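You operate a simulated robot arm through the tools that you are given. There is no shell and no other tool. Be economical: measure what you need, move in short steps, check, and stop when the job is done.

The job below is to be done with a simulated robot arm. You get a single attempt, and the scene is never put back.

## Task
Fit the green square holder with its insert and nozzle from the nozzles drawer and shut the drawer.
Fine: push home the insert with the holder's letter and the nozzle with its word; leave the other pieces in the drawer. Where these are worked on the way, their far stop is far enough and under half their travel is too little: nozzles drawer.

The check looks at the end state, three seconds after you hand in, the way a careful person would. Anything else that was tipped, shoved, dropped, spilled or broken makes it a failure.

## Robot
A 6-joint arm with a two-finger parallel gripper on a trunk, on a base that drives. Base frame: it is fixed to the floor where the robot stands at the start and does not move with it; the origin is under the middle of the robot, x ahead of it, y to its left, z up. Readings come in m, rad, newtons and seconds.
With the tool pointing down near the work surface it reaches from about 0.46 to 0.86 m from the robot's upright axis, wherever it stands. Its first joint turns from -2.601 to 2.601 rad. Places, roughly: green square holder [0.6, 0.9, 1]; nozzles drawer [0.9, 0.1, 0.6]. Payload 3.43 kg.
Tool frame: the origin (TCP) lies between the finger pads and is the grasp point; the fingertips stand 0.034 m ahead of it; z points along the fingers, y is the line along which they close. Largest opening 0.128 m; finger width 0.024, thickness 0.012; the body of the gripper, 0.048 by 0.13 m, starts 0.096 m behind the TCP.
Orientation is that of the tool frame in the base frame, as a unit quaternion [w, x, y, z]. With the fingers straight down and closing along the base's y, the tool's x points along the base's -x, its y along +y and its z along -z.

## Interface
- The arm moves only by the tool play_rows. Its argument "moves" is a list of rows, each a list of 2 entries, a list of its own where there are three numbers: the shift along the tool's x, y, z in mm, then the turn, a rotation vector about the tool's x, y, z in rad. In form: [[[tx, ty, tz], [ax, ay, az]], ...]. A call has 1 to 8 rows; each row is the pose to reach, as a shift and turn from the pose commanded when the call began, along the tool's axes at that moment. "grip" is the closure, from 0 (fully open) to 1 (shut), set as the call begins (left out, the last holds). Rows are played at 5 a second. More than 0.05 m and 0.15 rad between two rows, or a gripper value outside its range, and nothing of the call is played. A pose out of reach is approached as far as the arm can. The call stops where the force on the tool passes 60 N (or 10 N more than at its start, if that is more) or the arm is blocked; 0.2 s more then pass. Each finger travels about 0.108 m/s and halts on what it meets, pressing with about 37 N; the grip force reading is that of the motor and also rises with nothing between the fingers. The clock runs only during rows and for 0.2 s after the last one: add rows that repeat a pose to give the fingers time. It gives the time, the measured TCP pose, the force on the tool (base axes), the opening and the grip force at its end, in the units of the frame above (readings bear some noise), with the torque about the TCP (base axes, N m) and any sound that the robot's microphone picked up, and new pictures: "show" is both (left out), scene, wrist or none.
- Cameras (640 x 400 px; columns grow to the right, rows downward): "scene" is now at [0.0181, 0.2392, 1.6426]; the picture's right is [0.40, -0.91, 0.00], its down [-0.75, -0.33, -0.58] and it looks along [0.53, 0.23, -0.81] (base axes); focal length 252 px, centre (320, 200). "wrist" rides on the gripper at [0.076, -0.011, -0.16] in the tool frame; the picture's right is [0.15, 0.99, 0.00], its down [-0.88, 0.13, -0.46] and it looks along [-0.45, 0.07, 0.89] (tool axes); focal length 234 px, centre (320, 200). There is no depth. A picture from a camera that has moved, and an enlarged one, comes with that camera's place and axes in the base frame and with its lens.
- raise_lower(by): slides the trunk up (or, below 0, down) by that many m; the arm and the scene camera ride with it, the base frame stays. It gives what a move gives, with no picture.
- roll_base(legs): drives the robot by 1 to 6 legs, each [ahead, turn to the left] in m and rad, along the robot's own axes; the way and the turn of a leg run together, so that a leg with both is an arc; at most 1.5 m and 3.142 rad a leg. The arm and the cameras ride along, it lands a little off, and it stops where it bumps. It gives what a move gives, and a new picture of the scene camera.
- head_to(pan, tilt): turns the head with the scene camera to pan (to the left, within 2.705 rad either way) and tilt (down, from -0.506 to 1.204), counted from straight ahead of the robot. It gives what a move gives, and a new picture of the scene camera.
- zoom(camera, box): a new picture of the part [left, top, right, bottom] of that camera's present view, enlarged. The clock stands still meanwhile.
- close_job(): hands the job in; it is judged then, once.

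Go step by step. Nothing tells you exact positions but the pictures and the camera data: compare them with the known pose of the tool, close in by small moves and look again before you grip or let go. The budget is 120 turns and 260 pictures, counting those below and the enlarged ones. Unless the task says otherwise, let go and move clear before handing in, and close with one line.

The tools are called after "Request:" as name(argument=value, ...) on one line, values as JSON. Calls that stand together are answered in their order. play_rows: Moves the arm, as the interface text tells. Its arguments: {"type":"object","properties":{"moves":{"type":"array","items":{"type":"array"}},"grip":{"type":"number"},"show":{"type":"string","enum":["both","scene","wrist","none"]}},"required":["moves"]} The other tools are called the same way: raise_lower (by) slides the trunk up or down; roll_base (legs) drives the base; head_to (pan, tilt) turns the head that bears the scene camera; zoom (camera, box) takes an enlarged picture of a part of a camera's view; close_job () hands the job in.

At the start:

```text
t: 0.0
tool_pos: [0.6353, 0.2858, 0.9991]
tool_rot: [0.0, 0.002, 1.0, 0.0]
force: [-0.1, -0.1, -0.5]
moment: [0.01, 0.01, 0.0]
grip_width: 0.1279
gripper_force: 0.0
trunk travel left (down, up): [-0.675, 0.035]
robot x, y, heading: [-0.0049, 0.0366, 0.003]
head pan, tilt: [0.415, 0.953]
```

scene: 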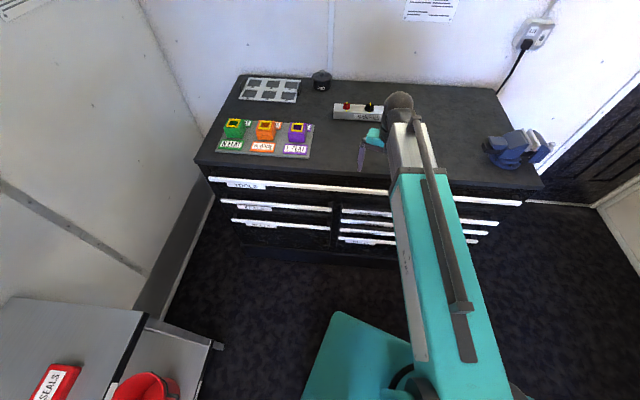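
wrist: 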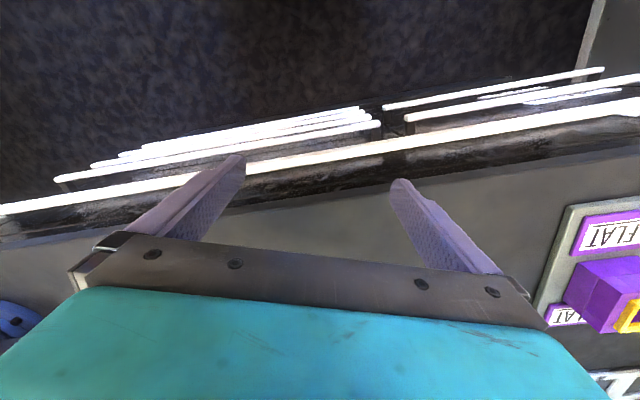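

I see a workbench with three holders (green, orange, purple) on the left and drawers in the front. I'll enlarge the holders and the drawer labels.

Request:
zoom(camera="scene", box=[200, 70, 340, 160])

Request:
zoom(camera="scene", box=[200, 165, 360, 265])

Request:
zoom(camera="scene", box=[330, 165, 530, 265])

```text
4.44 times, centred on (270, 115) of scene
camera zoom: at [0.0181, 0.2392, 1.6426], right [0.4, -0.91, 0.0], down [-0.75, -0.33, -0.58], along [0.53, 0.23, -0.81], focal length 1122 px, centre (542, 578)
```

zoom: 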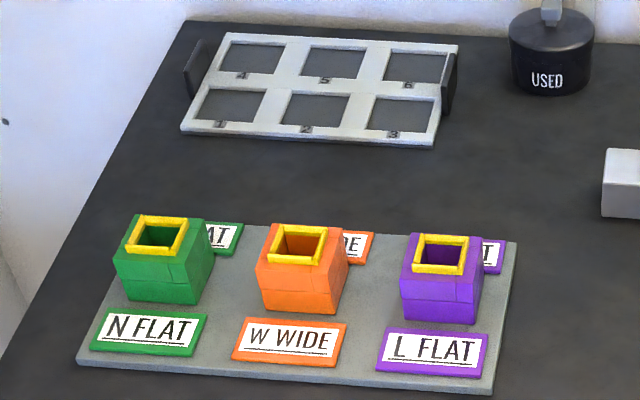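

```text
4.00 times, centred on (280, 215) of scene
camera zoom: at [0.0181, 0.2392, 1.6426], right [0.4, -0.91, 0.0], down [-0.75, -0.33, -0.58], along [0.53, 0.23, -0.81], focal length 1009 px, centre (480, 140)
```

zoom: 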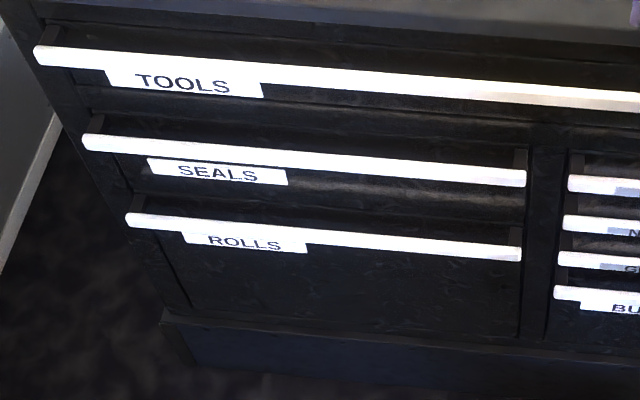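

```text
3.20 times, centred on (430, 215) of scene
camera zoom: at [0.0181, 0.2392, 1.6426], right [0.4, -0.91, 0.0], down [-0.75, -0.33, -0.58], along [0.53, 0.23, -0.81], focal length 808 px, centre (-32, 152)
```

zoom: 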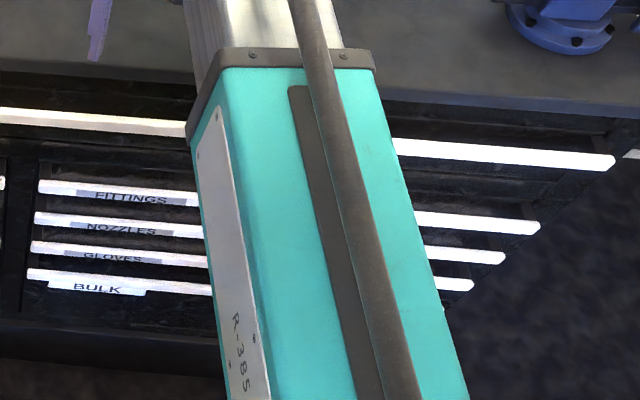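

The nozzles drawer is the second bar down in the right-hand column, and the bench faces about 0.32 rad left of the robot's heading. I'll back away so the arm clears the bench top, shift right and square up to the drawer.

Request:
roll_base(legs=[[-0.35, 0], [0, -0.5], [0.27, 0], [0, 0.81]])

```text
t: 9.0
tool_pos: [0.4151, 0.3408, 1.0006]
tool_rot: [0.001, -0.155, 0.988, 0.0]
force: [0.5, -0.4, -0.3]
moment: [0.02, 0.02, 0.01]
grip_width: 0.1281
gripper_force: 0.1
trunk travel left (down, up): [-0.675, 0.035]
robot x, y, heading: [-0.1234, -0.0673, 0.303]
head pan, tilt: [0.415, 0.953]
camera scene: at [-0.1627, 0.1279, 1.6427], right [0.66, -0.75, 0.0], down [-0.61, -0.54, -0.58], along [0.44, 0.38, -0.81], focal length 252 px, centre (320, 200)
```

scene: 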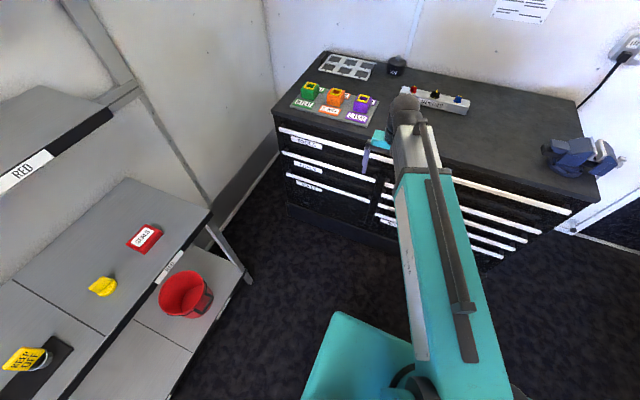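

The bench is now clear of the arm. I'll point the head at the drawer fronts for a squarer view.

Request:
head_to(pan=-0.05, tilt=0.75)

```text
t: 9.9
tool_pos: [0.4169, 0.3427, 1.001]
tool_rot: [0.0, -0.155, 0.988, 0.0]
force: [0.6, -0.8, 0.4]
moment: [0.01, 0.01, -0.02]
grip_width: 0.1278
gripper_force: 0.2
trunk travel left (down, up): [-0.675, 0.035]
robot x, y, heading: [-0.1236, -0.0689, 0.303]
head pan, tilt: [-0.051, 0.75]
camera scene: at [-0.1356, 0.1014, 1.6583], right [0.25, -0.97, 0.0], down [-0.66, -0.17, -0.73], along [0.71, 0.18, -0.68], focal length 252 px, centre (320, 200)
```

scene: 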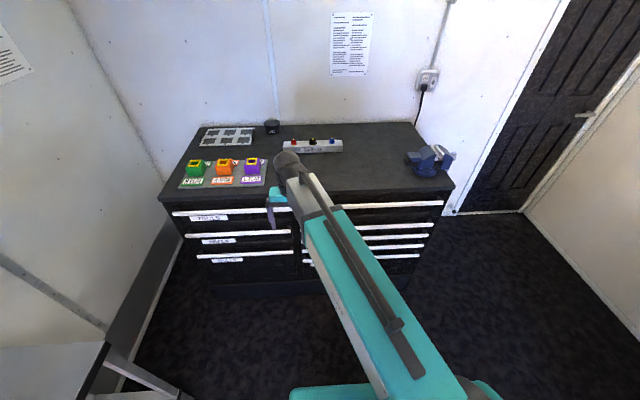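

The arm hides the drawer, so I'll lower the trunk and turn the tool to point at the bench with the fingers closing vertically.

Request:
raise_lower(by=-0.3)

Request:
play_rows(moves=[[[0, 0, 0], [-0.0864, -0.0864, 0.0864]], [[0, 0, 0], [-0.1727, -0.1727, 0.1727]], [[0, 0, 0], [-0.2591, -0.2591, 0.2591]], [[0, 0, 0], [-0.3455, -0.3455, 0.3455]], [[0, 0, 0], [-0.4318, -0.4318, 0.4318]], [[0, 0, 0], [-0.5182, -0.5182, 0.5182]], [[0, 0, 0], [-0.6046, -0.6046, 0.6046]]], show="none")

Request:
play_rows(moves=[[[0, 0, 0], [-0.0864, -0.0864, 0.0864]], [[0, 0, 0], [-0.1727, -0.1727, 0.1727]], [[0, 0, 0], [-0.2591, -0.2591, 0.2591]], [[0, 0, 0], [-0.3455, -0.3455, 0.3455]], [[0, 0, 0], [-0.4318, -0.4318, 0.4318]], [[0, 0, 0], [-0.5182, -0.5182, 0.5182]], [[0, 0, 0], [-0.6046, -0.6046, 0.6046]]])

```text
t: 12.9
tool_pos: [0.4155, 0.3412, 0.7008]
tool_rot: [0.0, -0.154, 0.988, 0.001]
force: [-0.4, -0.5, -0.3]
moment: [-0.03, 0.0, -0.01]
grip_width: 0.1282
gripper_force: 0.0
trunk travel left (down, up): [-0.375, 0.335]
robot x, y, heading: [-0.1262, -0.0708, 0.303]
head pan, tilt: [-0.051, 0.75]
```

```text
t: 14.5
tool_pos: [0.4751, 0.3846, 0.6958]
tool_rot: [0.241, 0.152, 0.9, 0.33]
force: [0.0, -0.1, -0.2]
moment: [-0.04, 0.0, -0.01]
grip_width: 0.1281
gripper_force: 0.0
out of reach, approached as far as the arm can: row 4, 5, 6, 7
trunk travel left (down, up): [-0.375, 0.335]
robot x, y, heading: [-0.1232, -0.0703, 0.302]
head pan, tilt: [-0.051, 0.75]
```

```text
t: 16.1
tool_pos: [0.5092, 0.4099, 0.7627]
tool_rot: [0.38, 0.382, 0.67, 0.511]
force: [0.0, 0.4, 0.0]
moment: [-0.04, 0.03, 0.03]
grip_width: 0.1278
gripper_force: 0.1
out of reach, approached as far as the arm can: row 1, 2, 3, 4, 5, 6, 7
trunk travel left (down, up): [-0.375, 0.335]
robot x, y, heading: [-0.1223, -0.0644, 0.304]
head pan, tilt: [-0.051, 0.75]
camera scene: at [-0.1359, 0.1014, 1.3583], right [0.25, -0.97, 0.0], down [-0.66, -0.17, -0.73], along [0.71, 0.18, -0.68], focal length 252 px, centre (320, 200)
camera wrist: at [0.331, 0.4137, 0.7733], right [0.06, 0.32, 0.95], down [-0.02, -0.95, 0.32], along [1.0, -0.04, -0.05], focal length 234 px, centre (320, 200)
```

scene: 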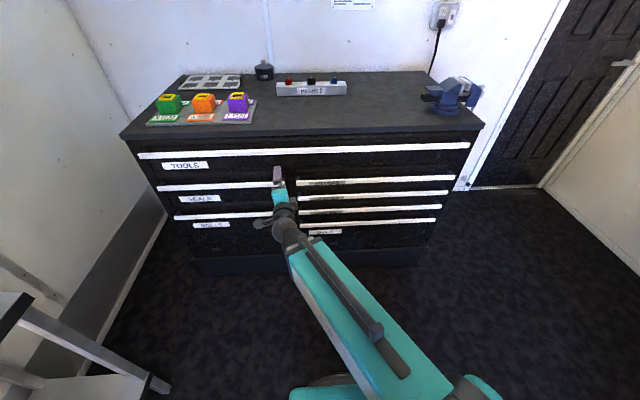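
wrist: 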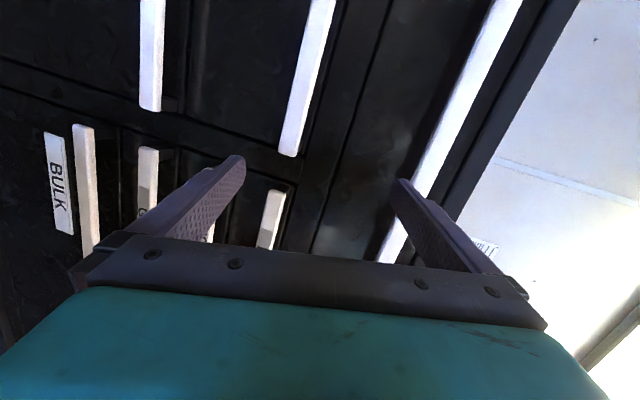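

The view on the drawers is open now. I'll enlarge the right-hand column and the holders.

Request:
zoom(camera="scene", box=[280, 130, 480, 255])

Request:
zoom(camera="scene", box=[120, 60, 280, 160])

```text
3.20 times, centred on (380, 192) of scene
camera zoom: at [-0.1359, 0.1014, 1.3583], right [0.25, -0.97, 0.0], down [-0.66, -0.17, -0.73], along [0.71, 0.18, -0.68], focal length 808 px, centre (128, 224)
```

zoom: 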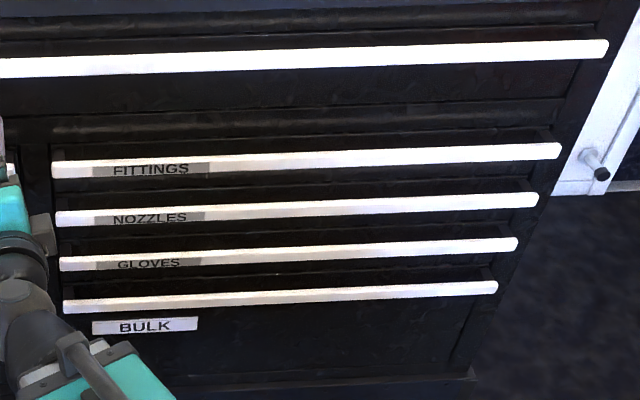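

```text
4.00 times, centred on (200, 110) of scene
camera zoom: at [-0.1359, 0.1014, 1.3583], right [0.25, -0.97, 0.0], down [-0.66, -0.17, -0.73], along [0.71, 0.18, -0.68], focal length 1009 px, centre (800, 560)
```

zoom: 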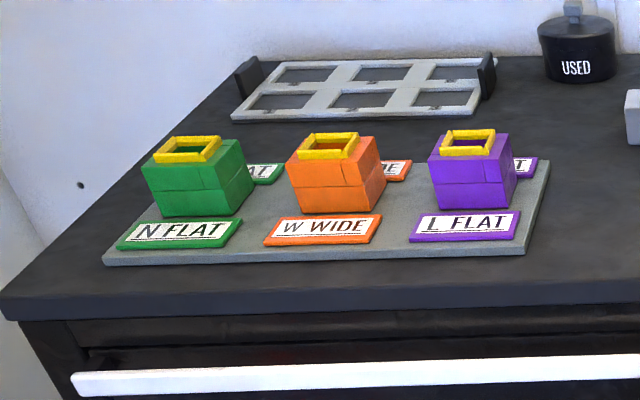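

From two views, the nozzles bar runs from (0.611,0.389) to (0.812,-0.237) at z≈0.63, and the bars are about 0.085 m apart. I'll move the tool to the right in front of it and see what orientation results.

Request:
play_rows(moves=[[[-40, 0, 0], [0, 0, 0]], [[-80, 0, 0], [0, 0, 0]], [[-120, 0, 0], [0, 0, 0]], [[-160, 0, 0], [0, 0, 0]], [[-160, 0, 0], [0, 0, 0]]], show="none", grip=0.53)

```text
t: 17.3
tool_pos: [0.6053, 0.2835, 0.7765]
tool_rot: [0.38, 0.381, 0.67, 0.511]
force: [0.6, 0.2, -0.8]
moment: [0.03, -0.01, 0.01]
grip_width: 0.0602
gripper_force: 0.1
out of reach, approached as far as the arm can: row 1, 2, 3, 4, 5
trunk travel left (down, up): [-0.375, 0.335]
robot x, y, heading: [-0.1217, -0.067, 0.3]
head pan, tilt: [-0.051, 0.75]
```

The arm is near its limits and close to the bench front, so I'll back off 0.15 m for room and look again.

Request:
roll_base(legs=[[-0.15, 0]])

Request:
play_rows(moves=[[[0, 0, 30], [0, 0, 0]], [[0, 0, 60], [0, 0, 0]], [[0, 0, 60], [0, 0, 0]]])

```text
t: 18.7
tool_pos: [0.4624, 0.2379, 0.7758]
tool_rot: [0.379, 0.38, 0.671, 0.511]
force: [-0.2, -0.3, -0.2]
moment: [0.0, -0.02, -0.02]
grip_width: 0.0602
gripper_force: 0.1
trunk travel left (down, up): [-0.375, 0.335]
robot x, y, heading: [-0.2687, -0.114, 0.302]
head pan, tilt: [-0.051, 0.75]
camera scene: at [-0.2788, 0.0567, 1.3583], right [0.25, -0.97, 0.0], down [-0.66, -0.17, -0.73], along [0.71, 0.18, -0.68], focal length 252 px, centre (320, 200)
```

scene: 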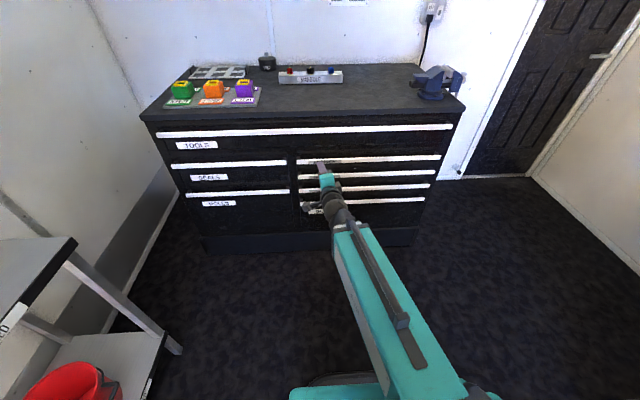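

```text
t: 19.5
tool_pos: [0.5156, 0.2607, 0.7653]
tool_rot: [0.38, 0.38, 0.671, 0.511]
force: [0.0, 0.1, -0.1]
moment: [-0.01, 0.02, 0.0]
grip_width: 0.0604
gripper_force: 0.0
trunk travel left (down, up): [-0.375, 0.335]
robot x, y, heading: [-0.2638, -0.1128, 0.307]
head pan, tilt: [-0.051, 0.75]
camera scene: at [-0.279, 0.0566, 1.3583], right [0.25, -0.97, 0.0], down [-0.66, -0.17, -0.73], along [0.71, 0.18, -0.68], focal length 252 px, centre (320, 200)
camera wrist: at [0.3384, 0.266, 0.7757], right [0.06, 0.32, 0.95], down [-0.02, -0.95, 0.32], along [1.0, -0.04, -0.05], focal length 234 px, centre (320, 200)
```

scene: 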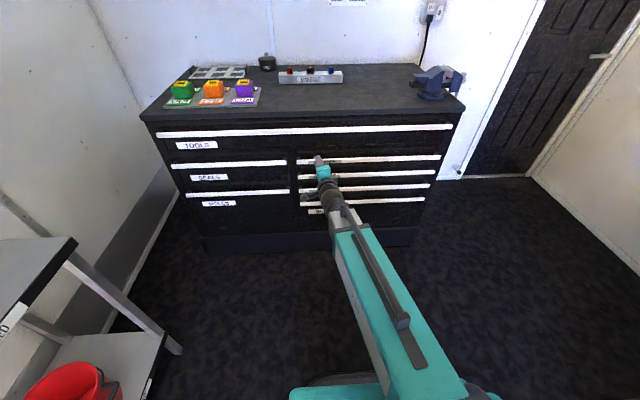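
wrist: 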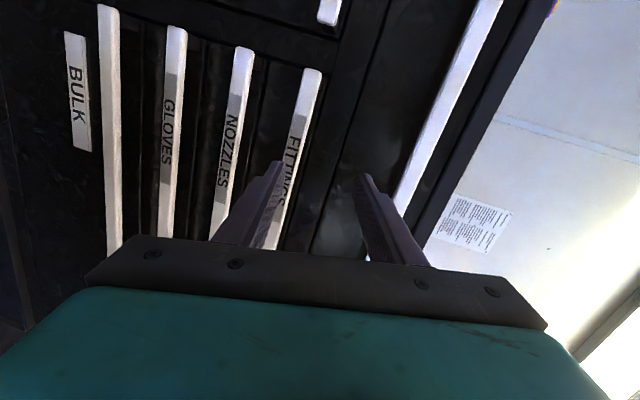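

That pose is reachable now. I'll lower the trunk to bar height, level the tool, and slide to the middle of the nozzles bar while holding it 0.12 m off.

Request:
raise_lower(by=-0.135)

Request:
play_rows(moves=[[[-40, -5, -2], [-0.06, -0.037, 0.043]], [[-80, -10, -5], [-0.12, -0.075, 0.086]], [[-120, -16, -7], [-0.184, -0.114, 0.131]], [[-160, -21, -10], [-0.184, -0.114, 0.131]], [[-200, -26, -12], [-0.184, -0.114, 0.131]], [[-234, -31, -14], [-0.184, -0.114, 0.131]], [[-234, -31, -14], [-0.184, -0.114, 0.131]]])

```text
t: 21.2
tool_pos: [0.5171, 0.2618, 0.631]
tool_rot: [0.379, 0.381, 0.671, 0.511]
force: [-0.6, 0.8, 0.1]
moment: [0.01, 0.02, 0.01]
grip_width: 0.0601
gripper_force: 0.0
trunk travel left (down, up): [-0.24, 0.47]
robot x, y, heading: [-0.2658, -0.1104, 0.304]
head pan, tilt: [-0.051, 0.75]
```

```text
t: 22.8
tool_pos: [0.5995, 0.0398, 0.6301]
tool_rot: [0.417, 0.416, 0.571, 0.572]
force: [0.4, 0.2, 0.5]
moment: [-0.03, 0.0, 0.01]
grip_width: 0.0602
gripper_force: 0.0
out of reach, approached as far as the arm can: row 1, 2
trunk travel left (down, up): [-0.24, 0.47]
robot x, y, heading: [-0.2624, -0.1162, 0.302]
head pan, tilt: [-0.051, 0.75]
camera scene: at [-0.2791, 0.0566, 1.2233], right [0.25, -0.97, 0.0], down [-0.66, -0.17, -0.73], along [0.71, 0.18, -0.68], focal length 252 px, centre (320, 200)
camera wrist: at [0.423, 0.0635, 0.6193], right [-0.05, 0.14, 0.99], down [-0.16, -0.98, 0.13], along [0.99, -0.16, 0.07], focal length 234 px, centre (320, 200)
```

scene: 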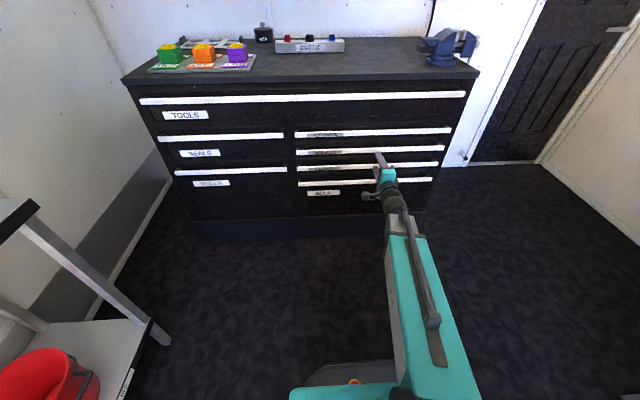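
wrist: 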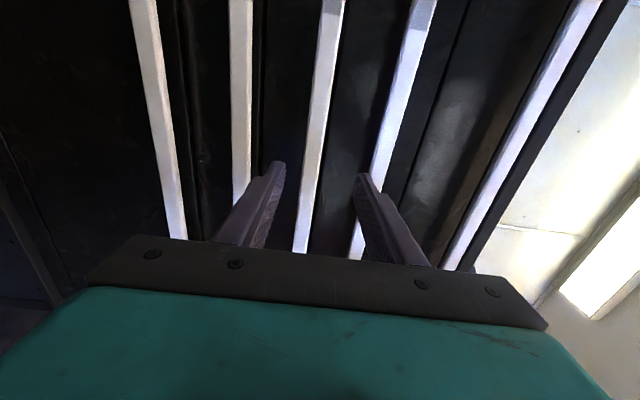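

The tool is level with the nozzles bar between its fingers. I'll advance most of the way and check.

Request:
play_rows(moves=[[[0, 0, 30], [0, 0, 0]], [[0, 0, 60], [0, 0, 0]], [[0, 0, 85], [0, 0, 0]], [[0, 0, 85], [0, 0, 0]]])

Request:
zoom(camera="scene", box=[340, 120, 440, 220])

```text
t: 23.8
tool_pos: [0.6795, 0.0666, 0.6301]
tool_rot: [0.417, 0.416, 0.571, 0.571]
force: [-0.2, 0.8, -0.3]
moment: [0.0, -0.01, 0.01]
grip_width: 0.0601
gripper_force: 0.1
trunk travel left (down, up): [-0.24, 0.47]
robot x, y, heading: [-0.2666, -0.116, 0.303]
head pan, tilt: [-0.051, 0.75]
camera scene: at [-0.279, 0.0566, 1.2233], right [0.25, -0.97, 0.0], down [-0.66, -0.17, -0.73], along [0.71, 0.18, -0.68], focal length 252 px, centre (320, 200)
camera wrist: at [0.5032, 0.0896, 0.6191], right [-0.04, 0.14, 0.99], down [-0.16, -0.98, 0.13], along [0.99, -0.16, 0.07], focal length 234 px, centre (320, 200)
```

scene: 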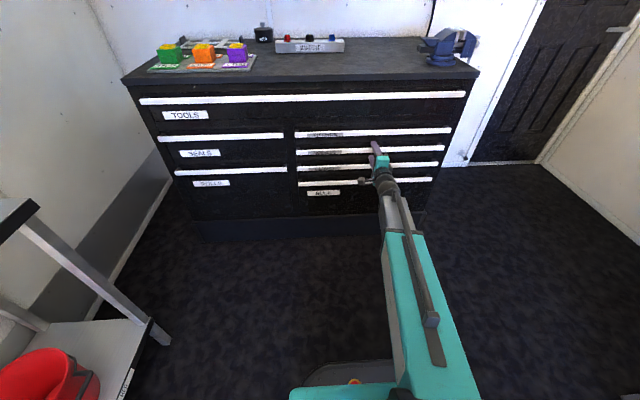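
wrist: 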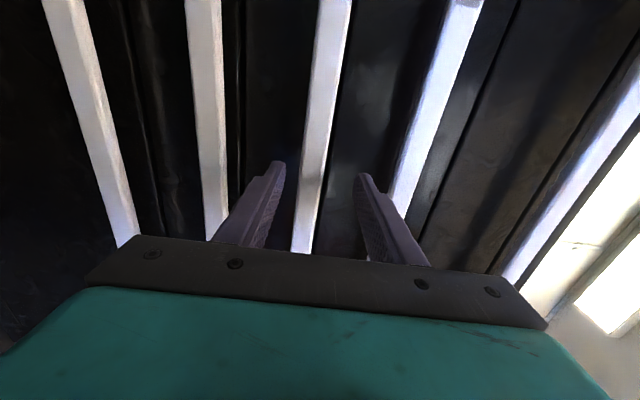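

```text
4.00 times, centred on (390, 170) of scene
camera zoom: at [-0.279, 0.0566, 1.2233], right [0.25, -0.97, 0.0], down [-0.66, -0.17, -0.73], along [0.71, 0.18, -0.68], focal length 1009 px, centre (40, 320)
```

zoom: 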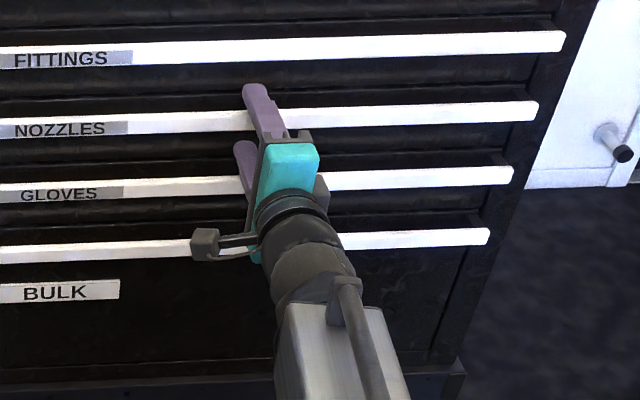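

The bar is between the fingers. I'll go in a little further and close on it.

Request:
play_rows(moves=[[[0, 0, 10], [0, 0, 0]], [[0, 0, 20], [0, 0, 0]], [[0, 0, 20], [0, 0, 0]]], show="none")

Request:
play_rows(moves=[[[0, 0, 0], [0, 0, 0]], [[0, 0, 0], [0, 0, 0]], [[0, 0, 0], [0, 0, 0]], [[0, 0, 0], [0, 0, 0]]], grip=1)

```text
t: 24.6
tool_pos: [0.6982, 0.0722, 0.6313]
tool_rot: [0.416, 0.417, 0.571, 0.572]
force: [1.1, 0.3, 0.2]
moment: [-0.03, -0.02, -0.03]
grip_width: 0.06
gripper_force: 0.0
trunk travel left (down, up): [-0.24, 0.47]
robot x, y, heading: [-0.2642, -0.1129, 0.302]
head pan, tilt: [-0.051, 0.75]
```

```text
t: 25.6
tool_pos: [0.6991, 0.0726, 0.6231]
tool_rot: [0.414, 0.42, 0.574, 0.567]
force: [-25.6, 3.0, -42.0]
moment: [0.78, 0.69, 0.42]
grip_width: 0.0221
gripper_force: 44.5
trunk travel left (down, up): [-0.24, 0.47]
robot x, y, heading: [-0.2691, -0.115, 0.308]
head pan, tilt: [-0.051, 0.75]
camera scene: at [-0.2761, 0.0575, 1.2229], right [0.25, -0.97, 0.0], down [-0.66, -0.17, -0.73], along [0.71, 0.18, -0.68], focal length 252 px, centre (320, 200)
camera wrist: at [0.5227, 0.0967, 0.6133], right [-0.03, 0.14, 0.99], down [-0.17, -0.98, 0.14], along [0.99, -0.16, 0.06], focal length 234 px, centre (320, 200)
```

scene: 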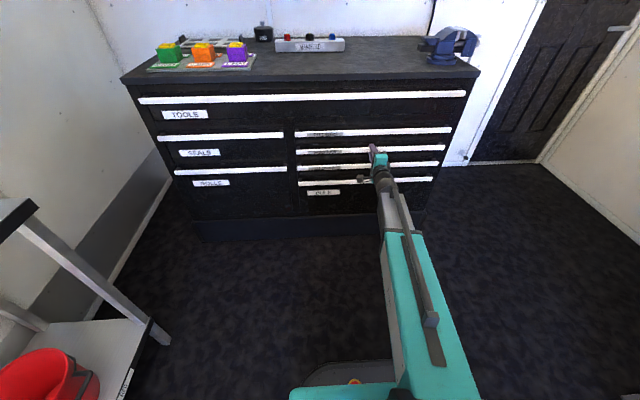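
wrist: 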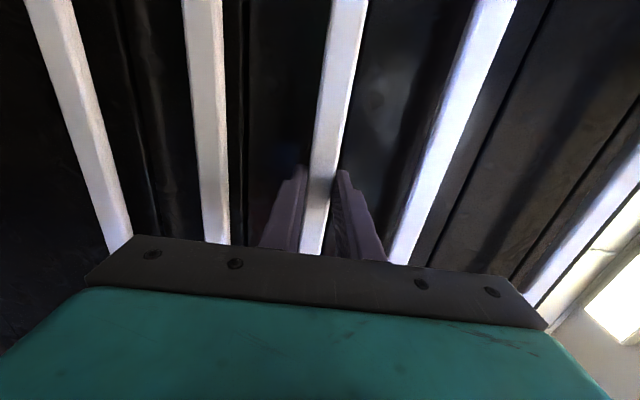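

The bar is gripped, with the tool pressed about 8 mm off vertically. I'll relax that offset and look behind the robot before pulling.

Request:
play_rows(moves=[[[0, -4, 0], [0, 0, 0]], [[0, -8, 0], [0, 0, 0]], [[0, -8, 0], [0, 0, 0]]], show="none")

Request:
head_to(pan=2.6, tilt=0.6)

Request:
head_to(pan=-2.4, tilt=0.6)

```text
t: 26.4
tool_pos: [0.6989, 0.0715, 0.6221]
tool_rot: [0.416, 0.417, 0.572, 0.571]
force: [-14.6, -0.3, -17.4]
moment: [0.05, 0.36, -0.84]
grip_width: 0.022
gripper_force: 44.6
trunk travel left (down, up): [-0.24, 0.47]
robot x, y, heading: [-0.2673, -0.1117, 0.3]
head pan, tilt: [-0.051, 0.75]
```

```text
t: 28.7
tool_pos: [0.6987, 0.0718, 0.6225]
tool_rot: [0.417, 0.416, 0.571, 0.572]
force: [3.2, -5.6, -4.4]
moment: [-0.04, 0.07, -0.09]
grip_width: 0.0215
gripper_force: 45.3
trunk travel left (down, up): [-0.24, 0.47]
robot x, y, heading: [-0.2679, -0.1155, 0.304]
head pan, tilt: [2.601, 0.6]
camera scene: at [-0.4443, 0.0566, 1.2363], right [0.24, 0.97, 0.0], down [0.55, -0.13, -0.83], along [-0.8, 0.2, -0.56], focal length 252 px, centre (320, 200)
```

scene: 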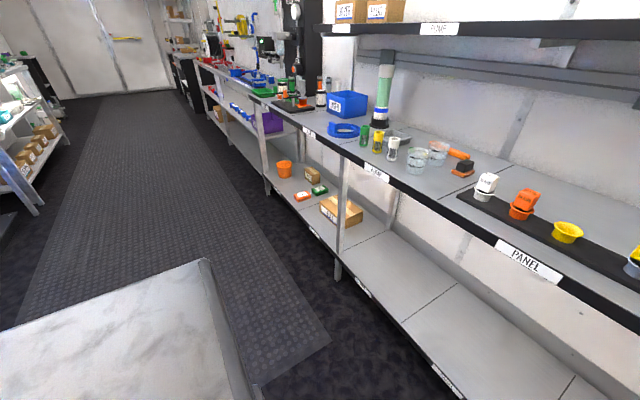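

```text
t: 32.7
tool_pos: [0.6989, 0.0716, 0.6211]
tool_rot: [0.416, 0.417, 0.571, 0.571]
force: [4.6, -8.0, -3.5]
moment: [-0.17, -0.03, -0.05]
grip_width: 0.0221
gripper_force: 44.6
trunk travel left (down, up): [-0.24, 0.47]
robot x, y, heading: [-0.2653, -0.1146, 0.308]
head pan, tilt: [-2.4, 0.6]
camera scene: at [-0.4031, -0.0409, 1.2363], right [-0.87, 0.5, 0.0], down [0.28, 0.49, -0.83], along [-0.41, -0.71, -0.56], focal length 252 px, centre (320, 200)
```

scene: 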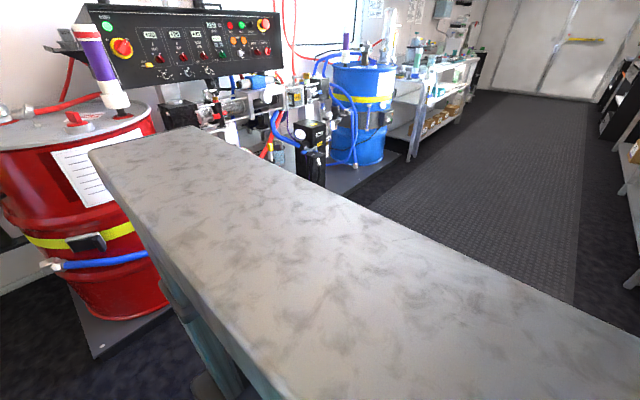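

Behind is clear aisle, and the slab in view moves with the robot, so it is its own body. I'll pull the drawer by backing the base.

Request:
roll_base(legs=[[-0.2, 0]])

Request:
head_to(pan=-0.05, tilt=0.85)

```text
t: 34.4
tool_pos: [0.5064, 0.0104, 0.6215]
tool_rot: [0.417, 0.417, 0.572, 0.571]
force: [4.1, -18.2, -3.4]
moment: [-0.74, -0.75, -0.86]
grip_width: 0.0219
gripper_force: 45.5
trunk travel left (down, up): [-0.24, 0.47]
robot x, y, heading: [-0.4579, -0.1716, 0.306]
head pan, tilt: [-2.4, 0.6]
camera scene: at [-0.5953, -0.1014, 1.2363], right [-0.86, 0.5, 0.0], down [0.28, 0.49, -0.82], along [-0.42, -0.71, -0.57], focal length 252 px, centre (320, 200)
```

scene: 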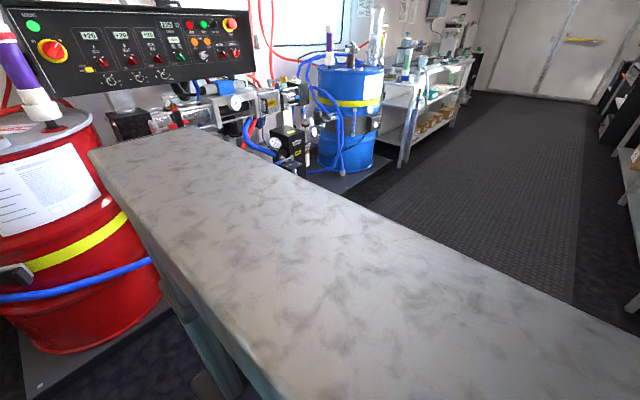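

```text
t: 36.6
tool_pos: [0.5061, 0.0114, 0.6229]
tool_rot: [0.417, 0.418, 0.571, 0.571]
force: [0.2, -0.9, -1.8]
moment: [0.45, 0.12, -0.05]
grip_width: 0.0219
gripper_force: 45.3
trunk travel left (down, up): [-0.24, 0.47]
robot x, y, heading: [-0.4594, -0.1739, 0.302]
head pan, tilt: [-0.051, 0.85]
camera scene: at [-0.4755, -0.0049, 1.2153], right [0.25, -0.97, 0.0], down [-0.73, -0.19, -0.66], along [0.64, 0.16, -0.75], focal length 252 px, centre (320, 200)
```

scene: 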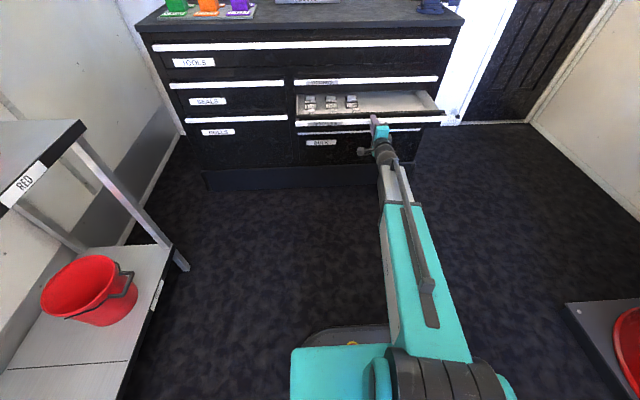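

The drawer is following and the pieces are visible. I'll pull further.

Request:
roll_base(legs=[[-0.12, 0]])

```text
t: 37.9
tool_pos: [0.3905, -0.0268, 0.6215]
tool_rot: [0.417, 0.418, 0.571, 0.57]
force: [4.2, -12.4, -0.7]
moment: [0.3, -0.02, -0.15]
grip_width: 0.0215
gripper_force: 45.2
trunk travel left (down, up): [-0.24, 0.47]
robot x, y, heading: [-0.5744, -0.2096, 0.296]
head pan, tilt: [-0.051, 0.85]
camera scene: at [-0.5911, -0.0414, 1.2154], right [0.25, -0.97, 0.0], down [-0.73, -0.19, -0.66], along [0.64, 0.16, -0.75], focal length 252 px, centre (320, 200)
```

scene: 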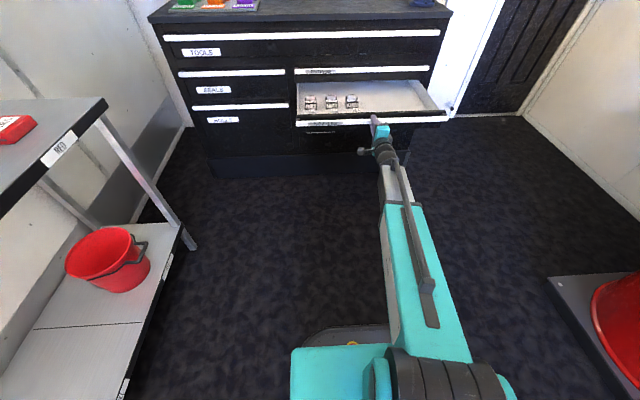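

Open about 0.32 m. I'll look into it.

Request:
zoom(camera="scene", box=[285, 65, 455, 135])

Request:
zoom(camera="scene", box=[290, 75, 390, 125])

```text
3.76 times, centred on (370, 100) of scene
camera zoom: at [-0.5911, -0.0414, 1.2154], right [0.25, -0.97, 0.0], down [-0.73, -0.19, -0.66], along [0.64, 0.16, -0.75], focal length 950 px, centre (132, 576)
```

zoom: 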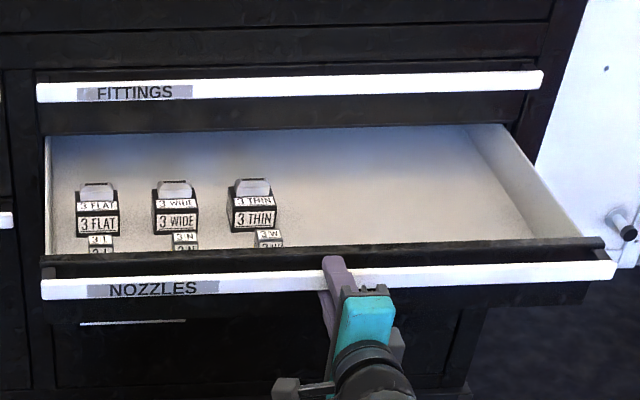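

```text
6.40 times, centred on (340, 100) of scene
camera zoom: at [-0.5911, -0.0414, 1.2154], right [0.25, -0.97, 0.0], down [-0.73, -0.19, -0.66], along [0.64, 0.16, -0.75], focal length 1615 px, centre (192, 840)
```

zoom: 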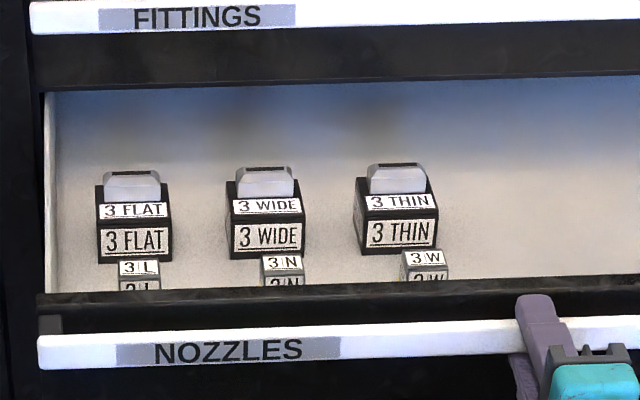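

The drawer holds nozzles 3 FLAT / 3 WIDE / 3 THIN in the rear row and inserts 3 L / 3 N / 3 W in front. I need 3 N and 3 FLAT, so I'll let go of the bar, back the tool off, raise the trunk and turn the tool down.

Request:
play_rows(moves=[[[0, 0, 0], [0, 0, 0]], [[0, 0, 0], [0, 0, 0]], [[0, 0, -40], [0, 0, 0]], [[0, 0, -80], [0, 0, 0]], [[0, 0, -120], [0, 0, 0]]], grip=0.53, show="none")

Request:
raise_lower(by=0.3)

Request:
play_rows(moves=[[[0, 0, 0], [0.0864, 0.0864, -0.0864]], [[0, 0, 0], [0.1727, 0.1727, -0.1727]], [[0, 0, 0], [0.2591, 0.2591, -0.2591]], [[0, 0, 0], [0.3455, 0.3455, -0.3455]], [[0, 0, 0], [0.4318, 0.4318, -0.4318]], [[0, 0, 0], [0.5182, 0.5182, -0.5182]], [[0, 0, 0], [0.6046, 0.6046, -0.6046]]], show="none")

Request:
play_rows(moves=[[[0, 0, 0], [0.0864, 0.0864, -0.0864]], [[0, 0, 0], [0.1727, 0.1727, -0.1727]], [[0, 0, 0], [0.2591, 0.2591, -0.2591]], [[0, 0, 0], [0.3455, 0.3455, -0.3455]], [[0, 0, 0], [0.4318, 0.4318, -0.4318]], [[0, 0, 0], [0.5182, 0.5182, -0.5182]], [[0, 0, 0], [0.6046, 0.6046, -0.6046]]])

```text
t: 39.1
tool_pos: [0.276, -0.0622, 0.6233]
tool_rot: [0.417, 0.418, 0.572, 0.57]
force: [0.3, -1.1, 0.1]
moment: [0.01, 0.0, 0.0]
grip_width: 0.0602
gripper_force: 0.0
trunk travel left (down, up): [-0.24, 0.47]
robot x, y, heading: [-0.5754, -0.2097, 0.301]
head pan, tilt: [-0.051, 0.85]
```

```text
t: 42.1
tool_pos: [0.2777, -0.0621, 0.9229]
tool_rot: [0.418, 0.418, 0.571, 0.57]
force: [-0.3, -0.3, 0.2]
moment: [0.0, 0.02, 0.01]
grip_width: 0.0601
gripper_force: 0.1
trunk travel left (down, up): [-0.54, 0.17]
robot x, y, heading: [-0.5726, -0.2106, 0.304]
head pan, tilt: [-0.051, 0.85]
```

```text
t: 43.7
tool_pos: [0.271, -0.1139, 0.8635]
tool_rot: [0.263, 0.11, 0.891, 0.354]
force: [-0.2, 0.3, -0.2]
moment: [0.01, 0.01, -0.03]
grip_width: 0.0601
gripper_force: 0.0
out of reach, approached as far as the arm can: row 3, 4, 5, 6, 7
trunk travel left (down, up): [-0.54, 0.17]
robot x, y, heading: [-0.5759, -0.2115, 0.303]
head pan, tilt: [-0.051, 0.85]
```

```text
t: 45.3
tool_pos: [0.2702, -0.127, 0.8619]
tool_rot: [0.066, -0.192, 0.971, 0.129]
force: [0.1, -0.1, 0.2]
moment: [0.01, -0.01, -0.01]
grip_width: 0.0602
gripper_force: 0.1
out of reach, approached as far as the arm can: row 5, 6, 7
trunk travel left (down, up): [-0.54, 0.17]
robot x, y, heading: [-0.5766, -0.2072, 0.303]
head pan, tilt: [-0.051, 0.85]
camera scene: at [-0.5914, -0.0408, 1.5153], right [0.25, -0.97, 0.0], down [-0.73, -0.19, -0.66], along [0.64, 0.16, -0.75], focal length 252 px, centre (320, 200)
camera wrist: at [0.1924, -0.2079, 0.9987], right [-0.52, 0.83, 0.2], down [0.72, 0.3, 0.62], along [0.46, 0.47, -0.76], focal length 234 px, centre (320, 200)
```

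scene: 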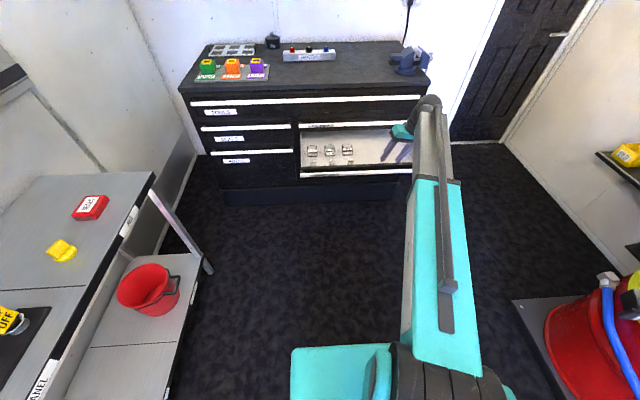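
wrist: 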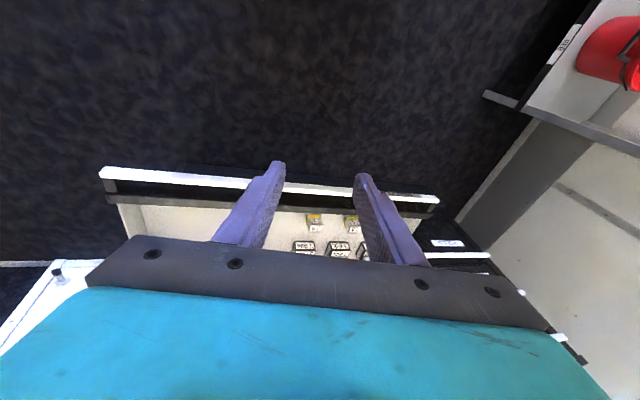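

The wrist still has about 0.3 rad left to straighten and the arm is too far out. I'll draw it in toward the robot while levelling the tool to straight down.

Request:
play_rows(moves=[[[28, 38, 4], [0.05, 0.036, 0.017]], [[56, 77, 8], [0.12, 0.086, 0.04]], [[84, 115, 12], [0.18, 0.13, 0.06]], [[112, 154, 15], [0.235, 0.171, 0.08]], [[140, 192, 19], [0.235, 0.171, 0.08]], [[167, 231, 23], [0.235, 0.171, 0.08]], [[167, 231, 23], [0.235, 0.171, 0.08]]], show="none")

Request:
roll_base(legs=[[0.45, 0]])

```text
t: 46.9
tool_pos: [0.0384, -0.0136, 0.8517]
tool_rot: [-0.002, -0.168, 0.976, 0.14]
force: [-0.8, 1.1, -0.1]
moment: [-0.01, 0.01, 0.02]
grip_width: 0.0603
gripper_force: 0.0
out of reach, approached as far as the arm can: row 1, 2, 3, 4, 5, 6, 7
trunk travel left (down, up): [-0.54, 0.17]
robot x, y, heading: [-0.5757, -0.2081, 0.299]
head pan, tilt: [-0.051, 0.85]
```

```text
t: 49.9
tool_pos: [0.47, 0.1207, 0.8528]
tool_rot: [-0.003, -0.167, 0.976, 0.139]
force: [0.3, 0.9, 0.2]
moment: [0.04, 0.0, -0.01]
grip_width: 0.0601
gripper_force: 0.0
trunk travel left (down, up): [-0.54, 0.17]
robot x, y, heading: [-0.1432, -0.0811, 0.302]
head pan, tilt: [-0.051, 0.85]
camera scene: at [-0.1606, 0.0934, 1.5153], right [0.25, -0.97, 0.0], down [-0.73, -0.19, -0.66], along [0.64, 0.16, -0.75], focal length 252 px, centre (320, 200)
```

scene: 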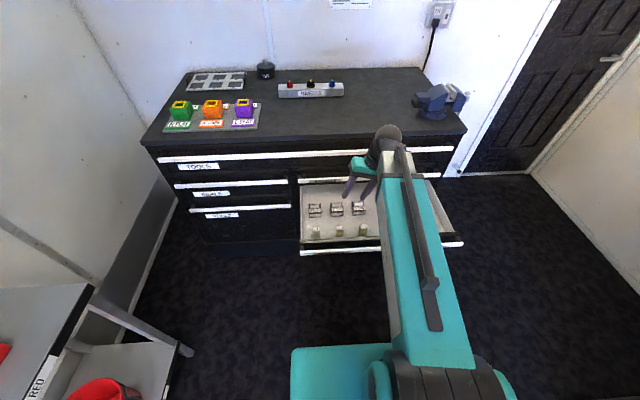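

The tool is still tilted about 0.28 rad sideways. I'll correct that now that the arm is in mid reach.

Request:
play_rows(moves=[[[0, 0, 0], [0.138, 0.019, 0.014]], [[0, 0, 0], [0.276, 0.0375, 0.028]], [[0, 0, 0], [0.276, 0.0375, 0.028]]])

```text
t: 50.7
tool_pos: [0.4693, 0.1212, 0.8524]
tool_rot: [-0.002, -0.166, 0.976, 0.14]
force: [-0.7, -0.6, -0.7]
moment: [0.02, -0.02, -0.03]
grip_width: 0.0602
gripper_force: 0.0
out of reach, approached as far as the arm can: row 1, 2, 3
trunk travel left (down, up): [-0.54, 0.17]
robot x, y, heading: [-0.1441, -0.075, 0.299]
head pan, tilt: [-0.051, 0.85]
camera scene: at [-0.1607, 0.0933, 1.5153], right [0.25, -0.97, 0.0], down [-0.73, -0.19, -0.66], along [0.64, 0.16, -0.75], focal length 252 px, centre (320, 200)
camera wrist: at [0.4085, 0.0429, 1.0], right [-0.46, 0.85, 0.27], down [0.81, 0.28, 0.51], along [0.36, 0.45, -0.82], focal length 234 px, centre (320, 200)
```

scene: 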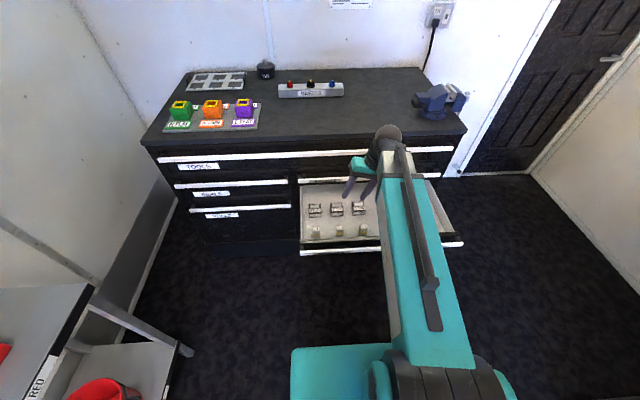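
wrist: 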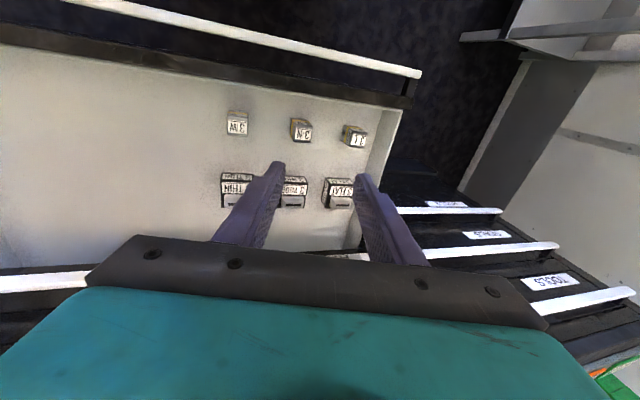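

The wrist appears stuck on a forearm-roll limit, having come back on the flipped branch. I'll back off for room, swing the tool up to horizontal again by the same side, then roll it and pitch straight down in the arm's plane to unflip.

Request:
roll_base(legs=[[-0.35, 0]])

Request:
play_rows(moves=[[[0, 0, 0], [-0.074, -0.1015, 0.08]], [[0, 0, 0], [-0.148, -0.203, 0.16]], [[0, 0, 0], [-0.222, -0.3045, 0.24]], [[0, 0, 0], [-0.296, -0.406, 0.32]], [[0, 0, 0], [-0.37, -0.5075, 0.4]], [[0, 0, 0], [-0.444, -0.609, 0.48]], [[0, 0, 0], [-0.518, -0.7105, 0.56]]], show="none")

Request:
play_rows(moves=[[[0, 0, 0], [-0.074, -0.1015, 0.08]], [[0, 0, 0], [-0.148, -0.203, 0.16]], [[0, 0, 0], [-0.222, -0.3045, 0.24]], [[0, 0, 0], [-0.296, -0.406, 0.32]], [[0, 0, 0], [-0.37, -0.5075, 0.4]], [[0, 0, 0], [-0.444, -0.609, 0.48]], [[0, 0, 0], [-0.444, -0.609, 0.48]]], show="scene")

```text
t: 53.2
tool_pos: [0.1351, 0.0204, 0.853]
tool_rot: [-0.003, -0.17, 0.975, 0.14]
force: [-0.9, -0.8, 0.0]
moment: [0.04, 0.01, -0.02]
grip_width: 0.0599
gripper_force: 0.0
trunk travel left (down, up): [-0.54, 0.17]
robot x, y, heading: [-0.4774, -0.1791, 0.308]
head pan, tilt: [-0.051, 0.85]
camera scene: at [-0.4948, -0.01, 1.5153], right [0.25, -0.97, 0.0], down [-0.73, -0.19, -0.66], along [0.64, 0.17, -0.75], focal length 252 px, centre (320, 200)
```

scene: 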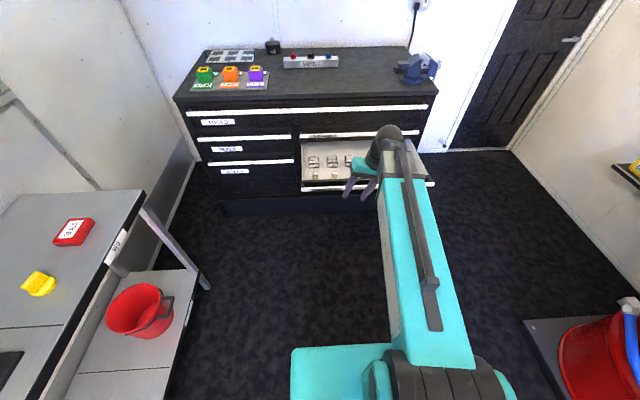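

```text
t: 54.8
tool_pos: [0.2217, 0.0151, 0.8253]
tool_rot: [0.253, 0.159, 0.855, 0.424]
force: [0.1, -0.4, -0.5]
moment: [0.01, 0.07, -0.02]
grip_width: 0.0602
gripper_force: 0.0
out of reach, approached as far as the arm can: row 1, 2, 3, 4, 5, 6, 7
trunk travel left (down, up): [-0.54, 0.17]
robot x, y, heading: [-0.4807, -0.1775, 0.308]
head pan, tilt: [-0.051, 0.85]
```

```text
t: 56.4
tool_pos: [0.2487, 0.0216, 0.8096]
tool_rot: [0.416, 0.415, 0.572, 0.573]
force: [-0.7, 0.1, 0.1]
moment: [0.0, 0.0, -0.02]
grip_width: 0.0601
gripper_force: 0.0
out of reach, approached as far as the arm can: row 1, 2, 3, 4, 5, 6, 7
trunk travel left (down, up): [-0.54, 0.17]
robot x, y, heading: [-0.4755, -0.1819, 0.303]
head pan, tilt: [-0.051, 0.85]
camera scene: at [-0.4947, -0.0098, 1.5153], right [0.25, -0.97, 0.0], down [-0.73, -0.19, -0.66], along [0.64, 0.17, -0.75], focal length 252 px, centre (320, 200)
```

scene: 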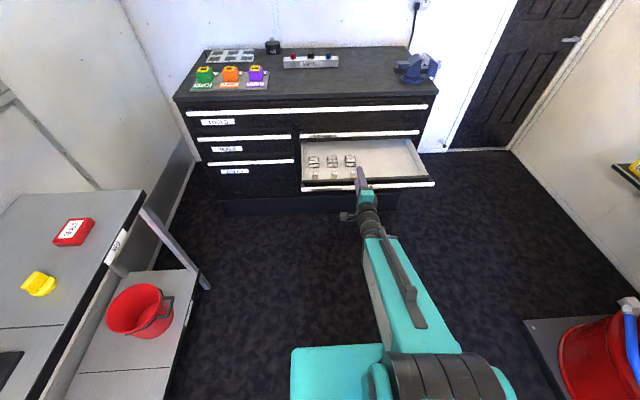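

Level again with the wrist free. Now I'll roll −90° about the tool axis so the fingers close horizontally.

Request:
play_rows(moves=[[[0, 0, 0], [0, 0, -0.149]], [[0, 0, 0], [0, 0, -0.298]], [[0, 0, 0], [0, 0, -0.447]], [[0, 0, 0], [0, 0, -0.596]], [[0, 0, 0], [0, 0, -0.745]], [[0, 0, 0], [0, 0, -0.894]], [[0, 0, 0], [0, 0, -1.043]], [[0, 0, 0], [0, 0, -1.192]]], show="none")

Request:
play_rows(moves=[[[0, 0, 0], [0, 0, -0.127]], [[0, 0, 0], [0, 0, -0.253]], [[0, 0, 0], [0, 0, -0.379]]], show="none")

Request:
play_rows(moves=[[[0, 0, 0], [0, 0.147, 0]], [[0, 0, 0], [0, 0.294, 0]], [[0, 0, 0], [0, 0.441, 0]], [[0, 0, 0], [0, 0.588, 0]]], show="none")

```text
t: 58.2
tool_pos: [0.2483, 0.0224, 0.8088]
tool_rot: [0.665, 0.021, 0.707, 0.241]
force: [0.4, 0.0, -1.4]
moment: [0.02, -0.01, -0.02]
grip_width: 0.0603
gripper_force: 0.1
trunk travel left (down, up): [-0.54, 0.17]
robot x, y, heading: [-0.4769, -0.1766, 0.305]
head pan, tilt: [-0.051, 0.85]
```

```text
t: 59.0
tool_pos: [0.2499, 0.0205, 0.8095]
tool_rot: [0.698, -0.112, 0.698, 0.112]
force: [-0.1, 0.1, 0.2]
moment: [0.01, -0.03, 0.0]
grip_width: 0.0602
gripper_force: 0.0
trunk travel left (down, up): [-0.54, 0.17]
robot x, y, heading: [-0.476, -0.1775, 0.304]
head pan, tilt: [-0.051, 0.85]
```

```text
t: 60.2
tool_pos: [0.27, 0.062, 0.8492]
tool_rot: [0.565, -0.107, 0.792, 0.207]
force: [0.3, -0.1, 0.5]
moment: [0.0, 0.02, 0.03]
grip_width: 0.0601
gripper_force: 0.0
out of reach, approached as far as the arm can: row 1, 2, 3, 4
trunk travel left (down, up): [-0.54, 0.17]
robot x, y, heading: [-0.4747, -0.1792, 0.308]
head pan, tilt: [-0.051, 0.85]
stopped in row 4: the arm was blocked; the commanded pose is now the measured one
```

The roll worked, but pitching down is blocked. Let me look at the arm.

Request:
zoom(camera="scene", box=[280, 140, 480, 400])

Request:
play_rows(moves=[[[0, 0, 0], [0, 0, 0]]], show="both")

```text
1.54 times, centred on (380, 270) of scene
camera zoom: at [-0.4947, -0.01, 1.5153], right [0.25, -0.97, 0.0], down [-0.73, -0.19, -0.66], along [0.64, 0.17, -0.75], focal length 388 px, centre (228, 92)
```

zoom: 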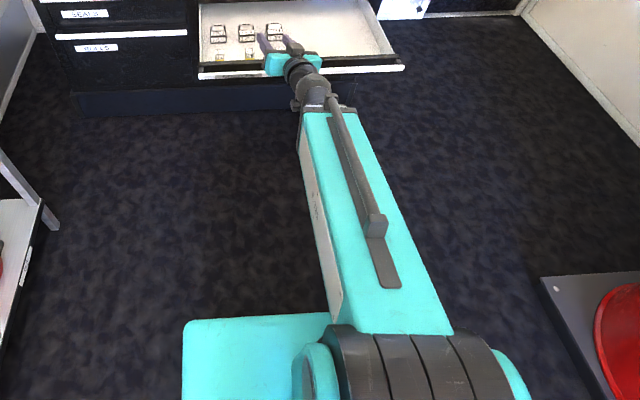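

```text
t: 60.6
tool_pos: [0.2688, 0.0619, 0.8488]
tool_rot: [0.566, -0.105, 0.792, 0.206]
force: [0.3, 0.3, -0.5]
moment: [-0.02, -0.01, 0.01]
grip_width: 0.0601
gripper_force: 0.0
trunk travel left (down, up): [-0.54, 0.17]
robot x, y, heading: [-0.4766, -0.1801, 0.305]
head pan, tilt: [-0.051, 0.85]
camera scene: at [-0.4947, -0.01, 1.5153], right [0.25, -0.97, 0.0], down [-0.73, -0.19, -0.66], along [0.64, 0.17, -0.75], focal length 252 px, centre (320, 200)
camera wrist: at [0.1114, -0.0136, 0.8201], right [-0.44, 0.89, 0.07], down [-0.14, -0.14, 0.98], along [0.88, 0.43, 0.19], focal length 234 px, centre (320, 200)
```

scene: 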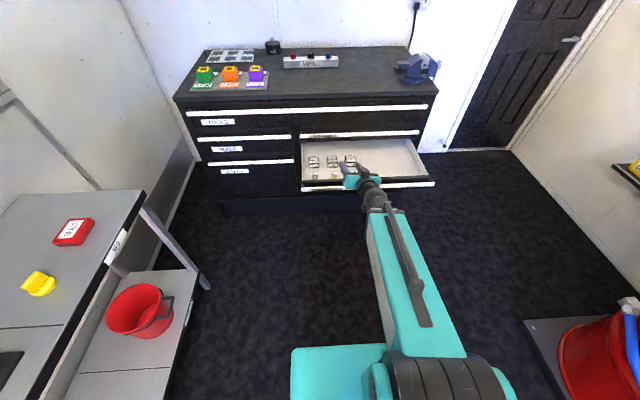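
wrist: 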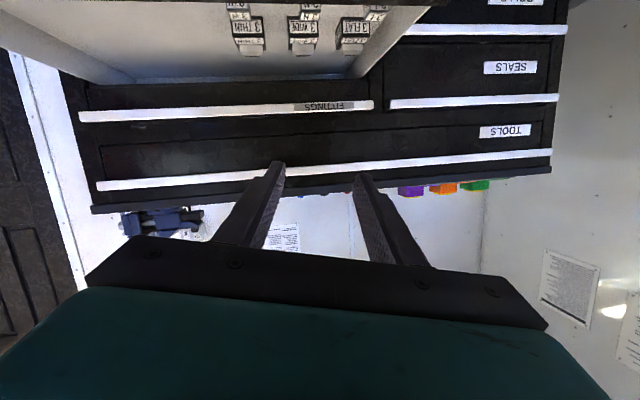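

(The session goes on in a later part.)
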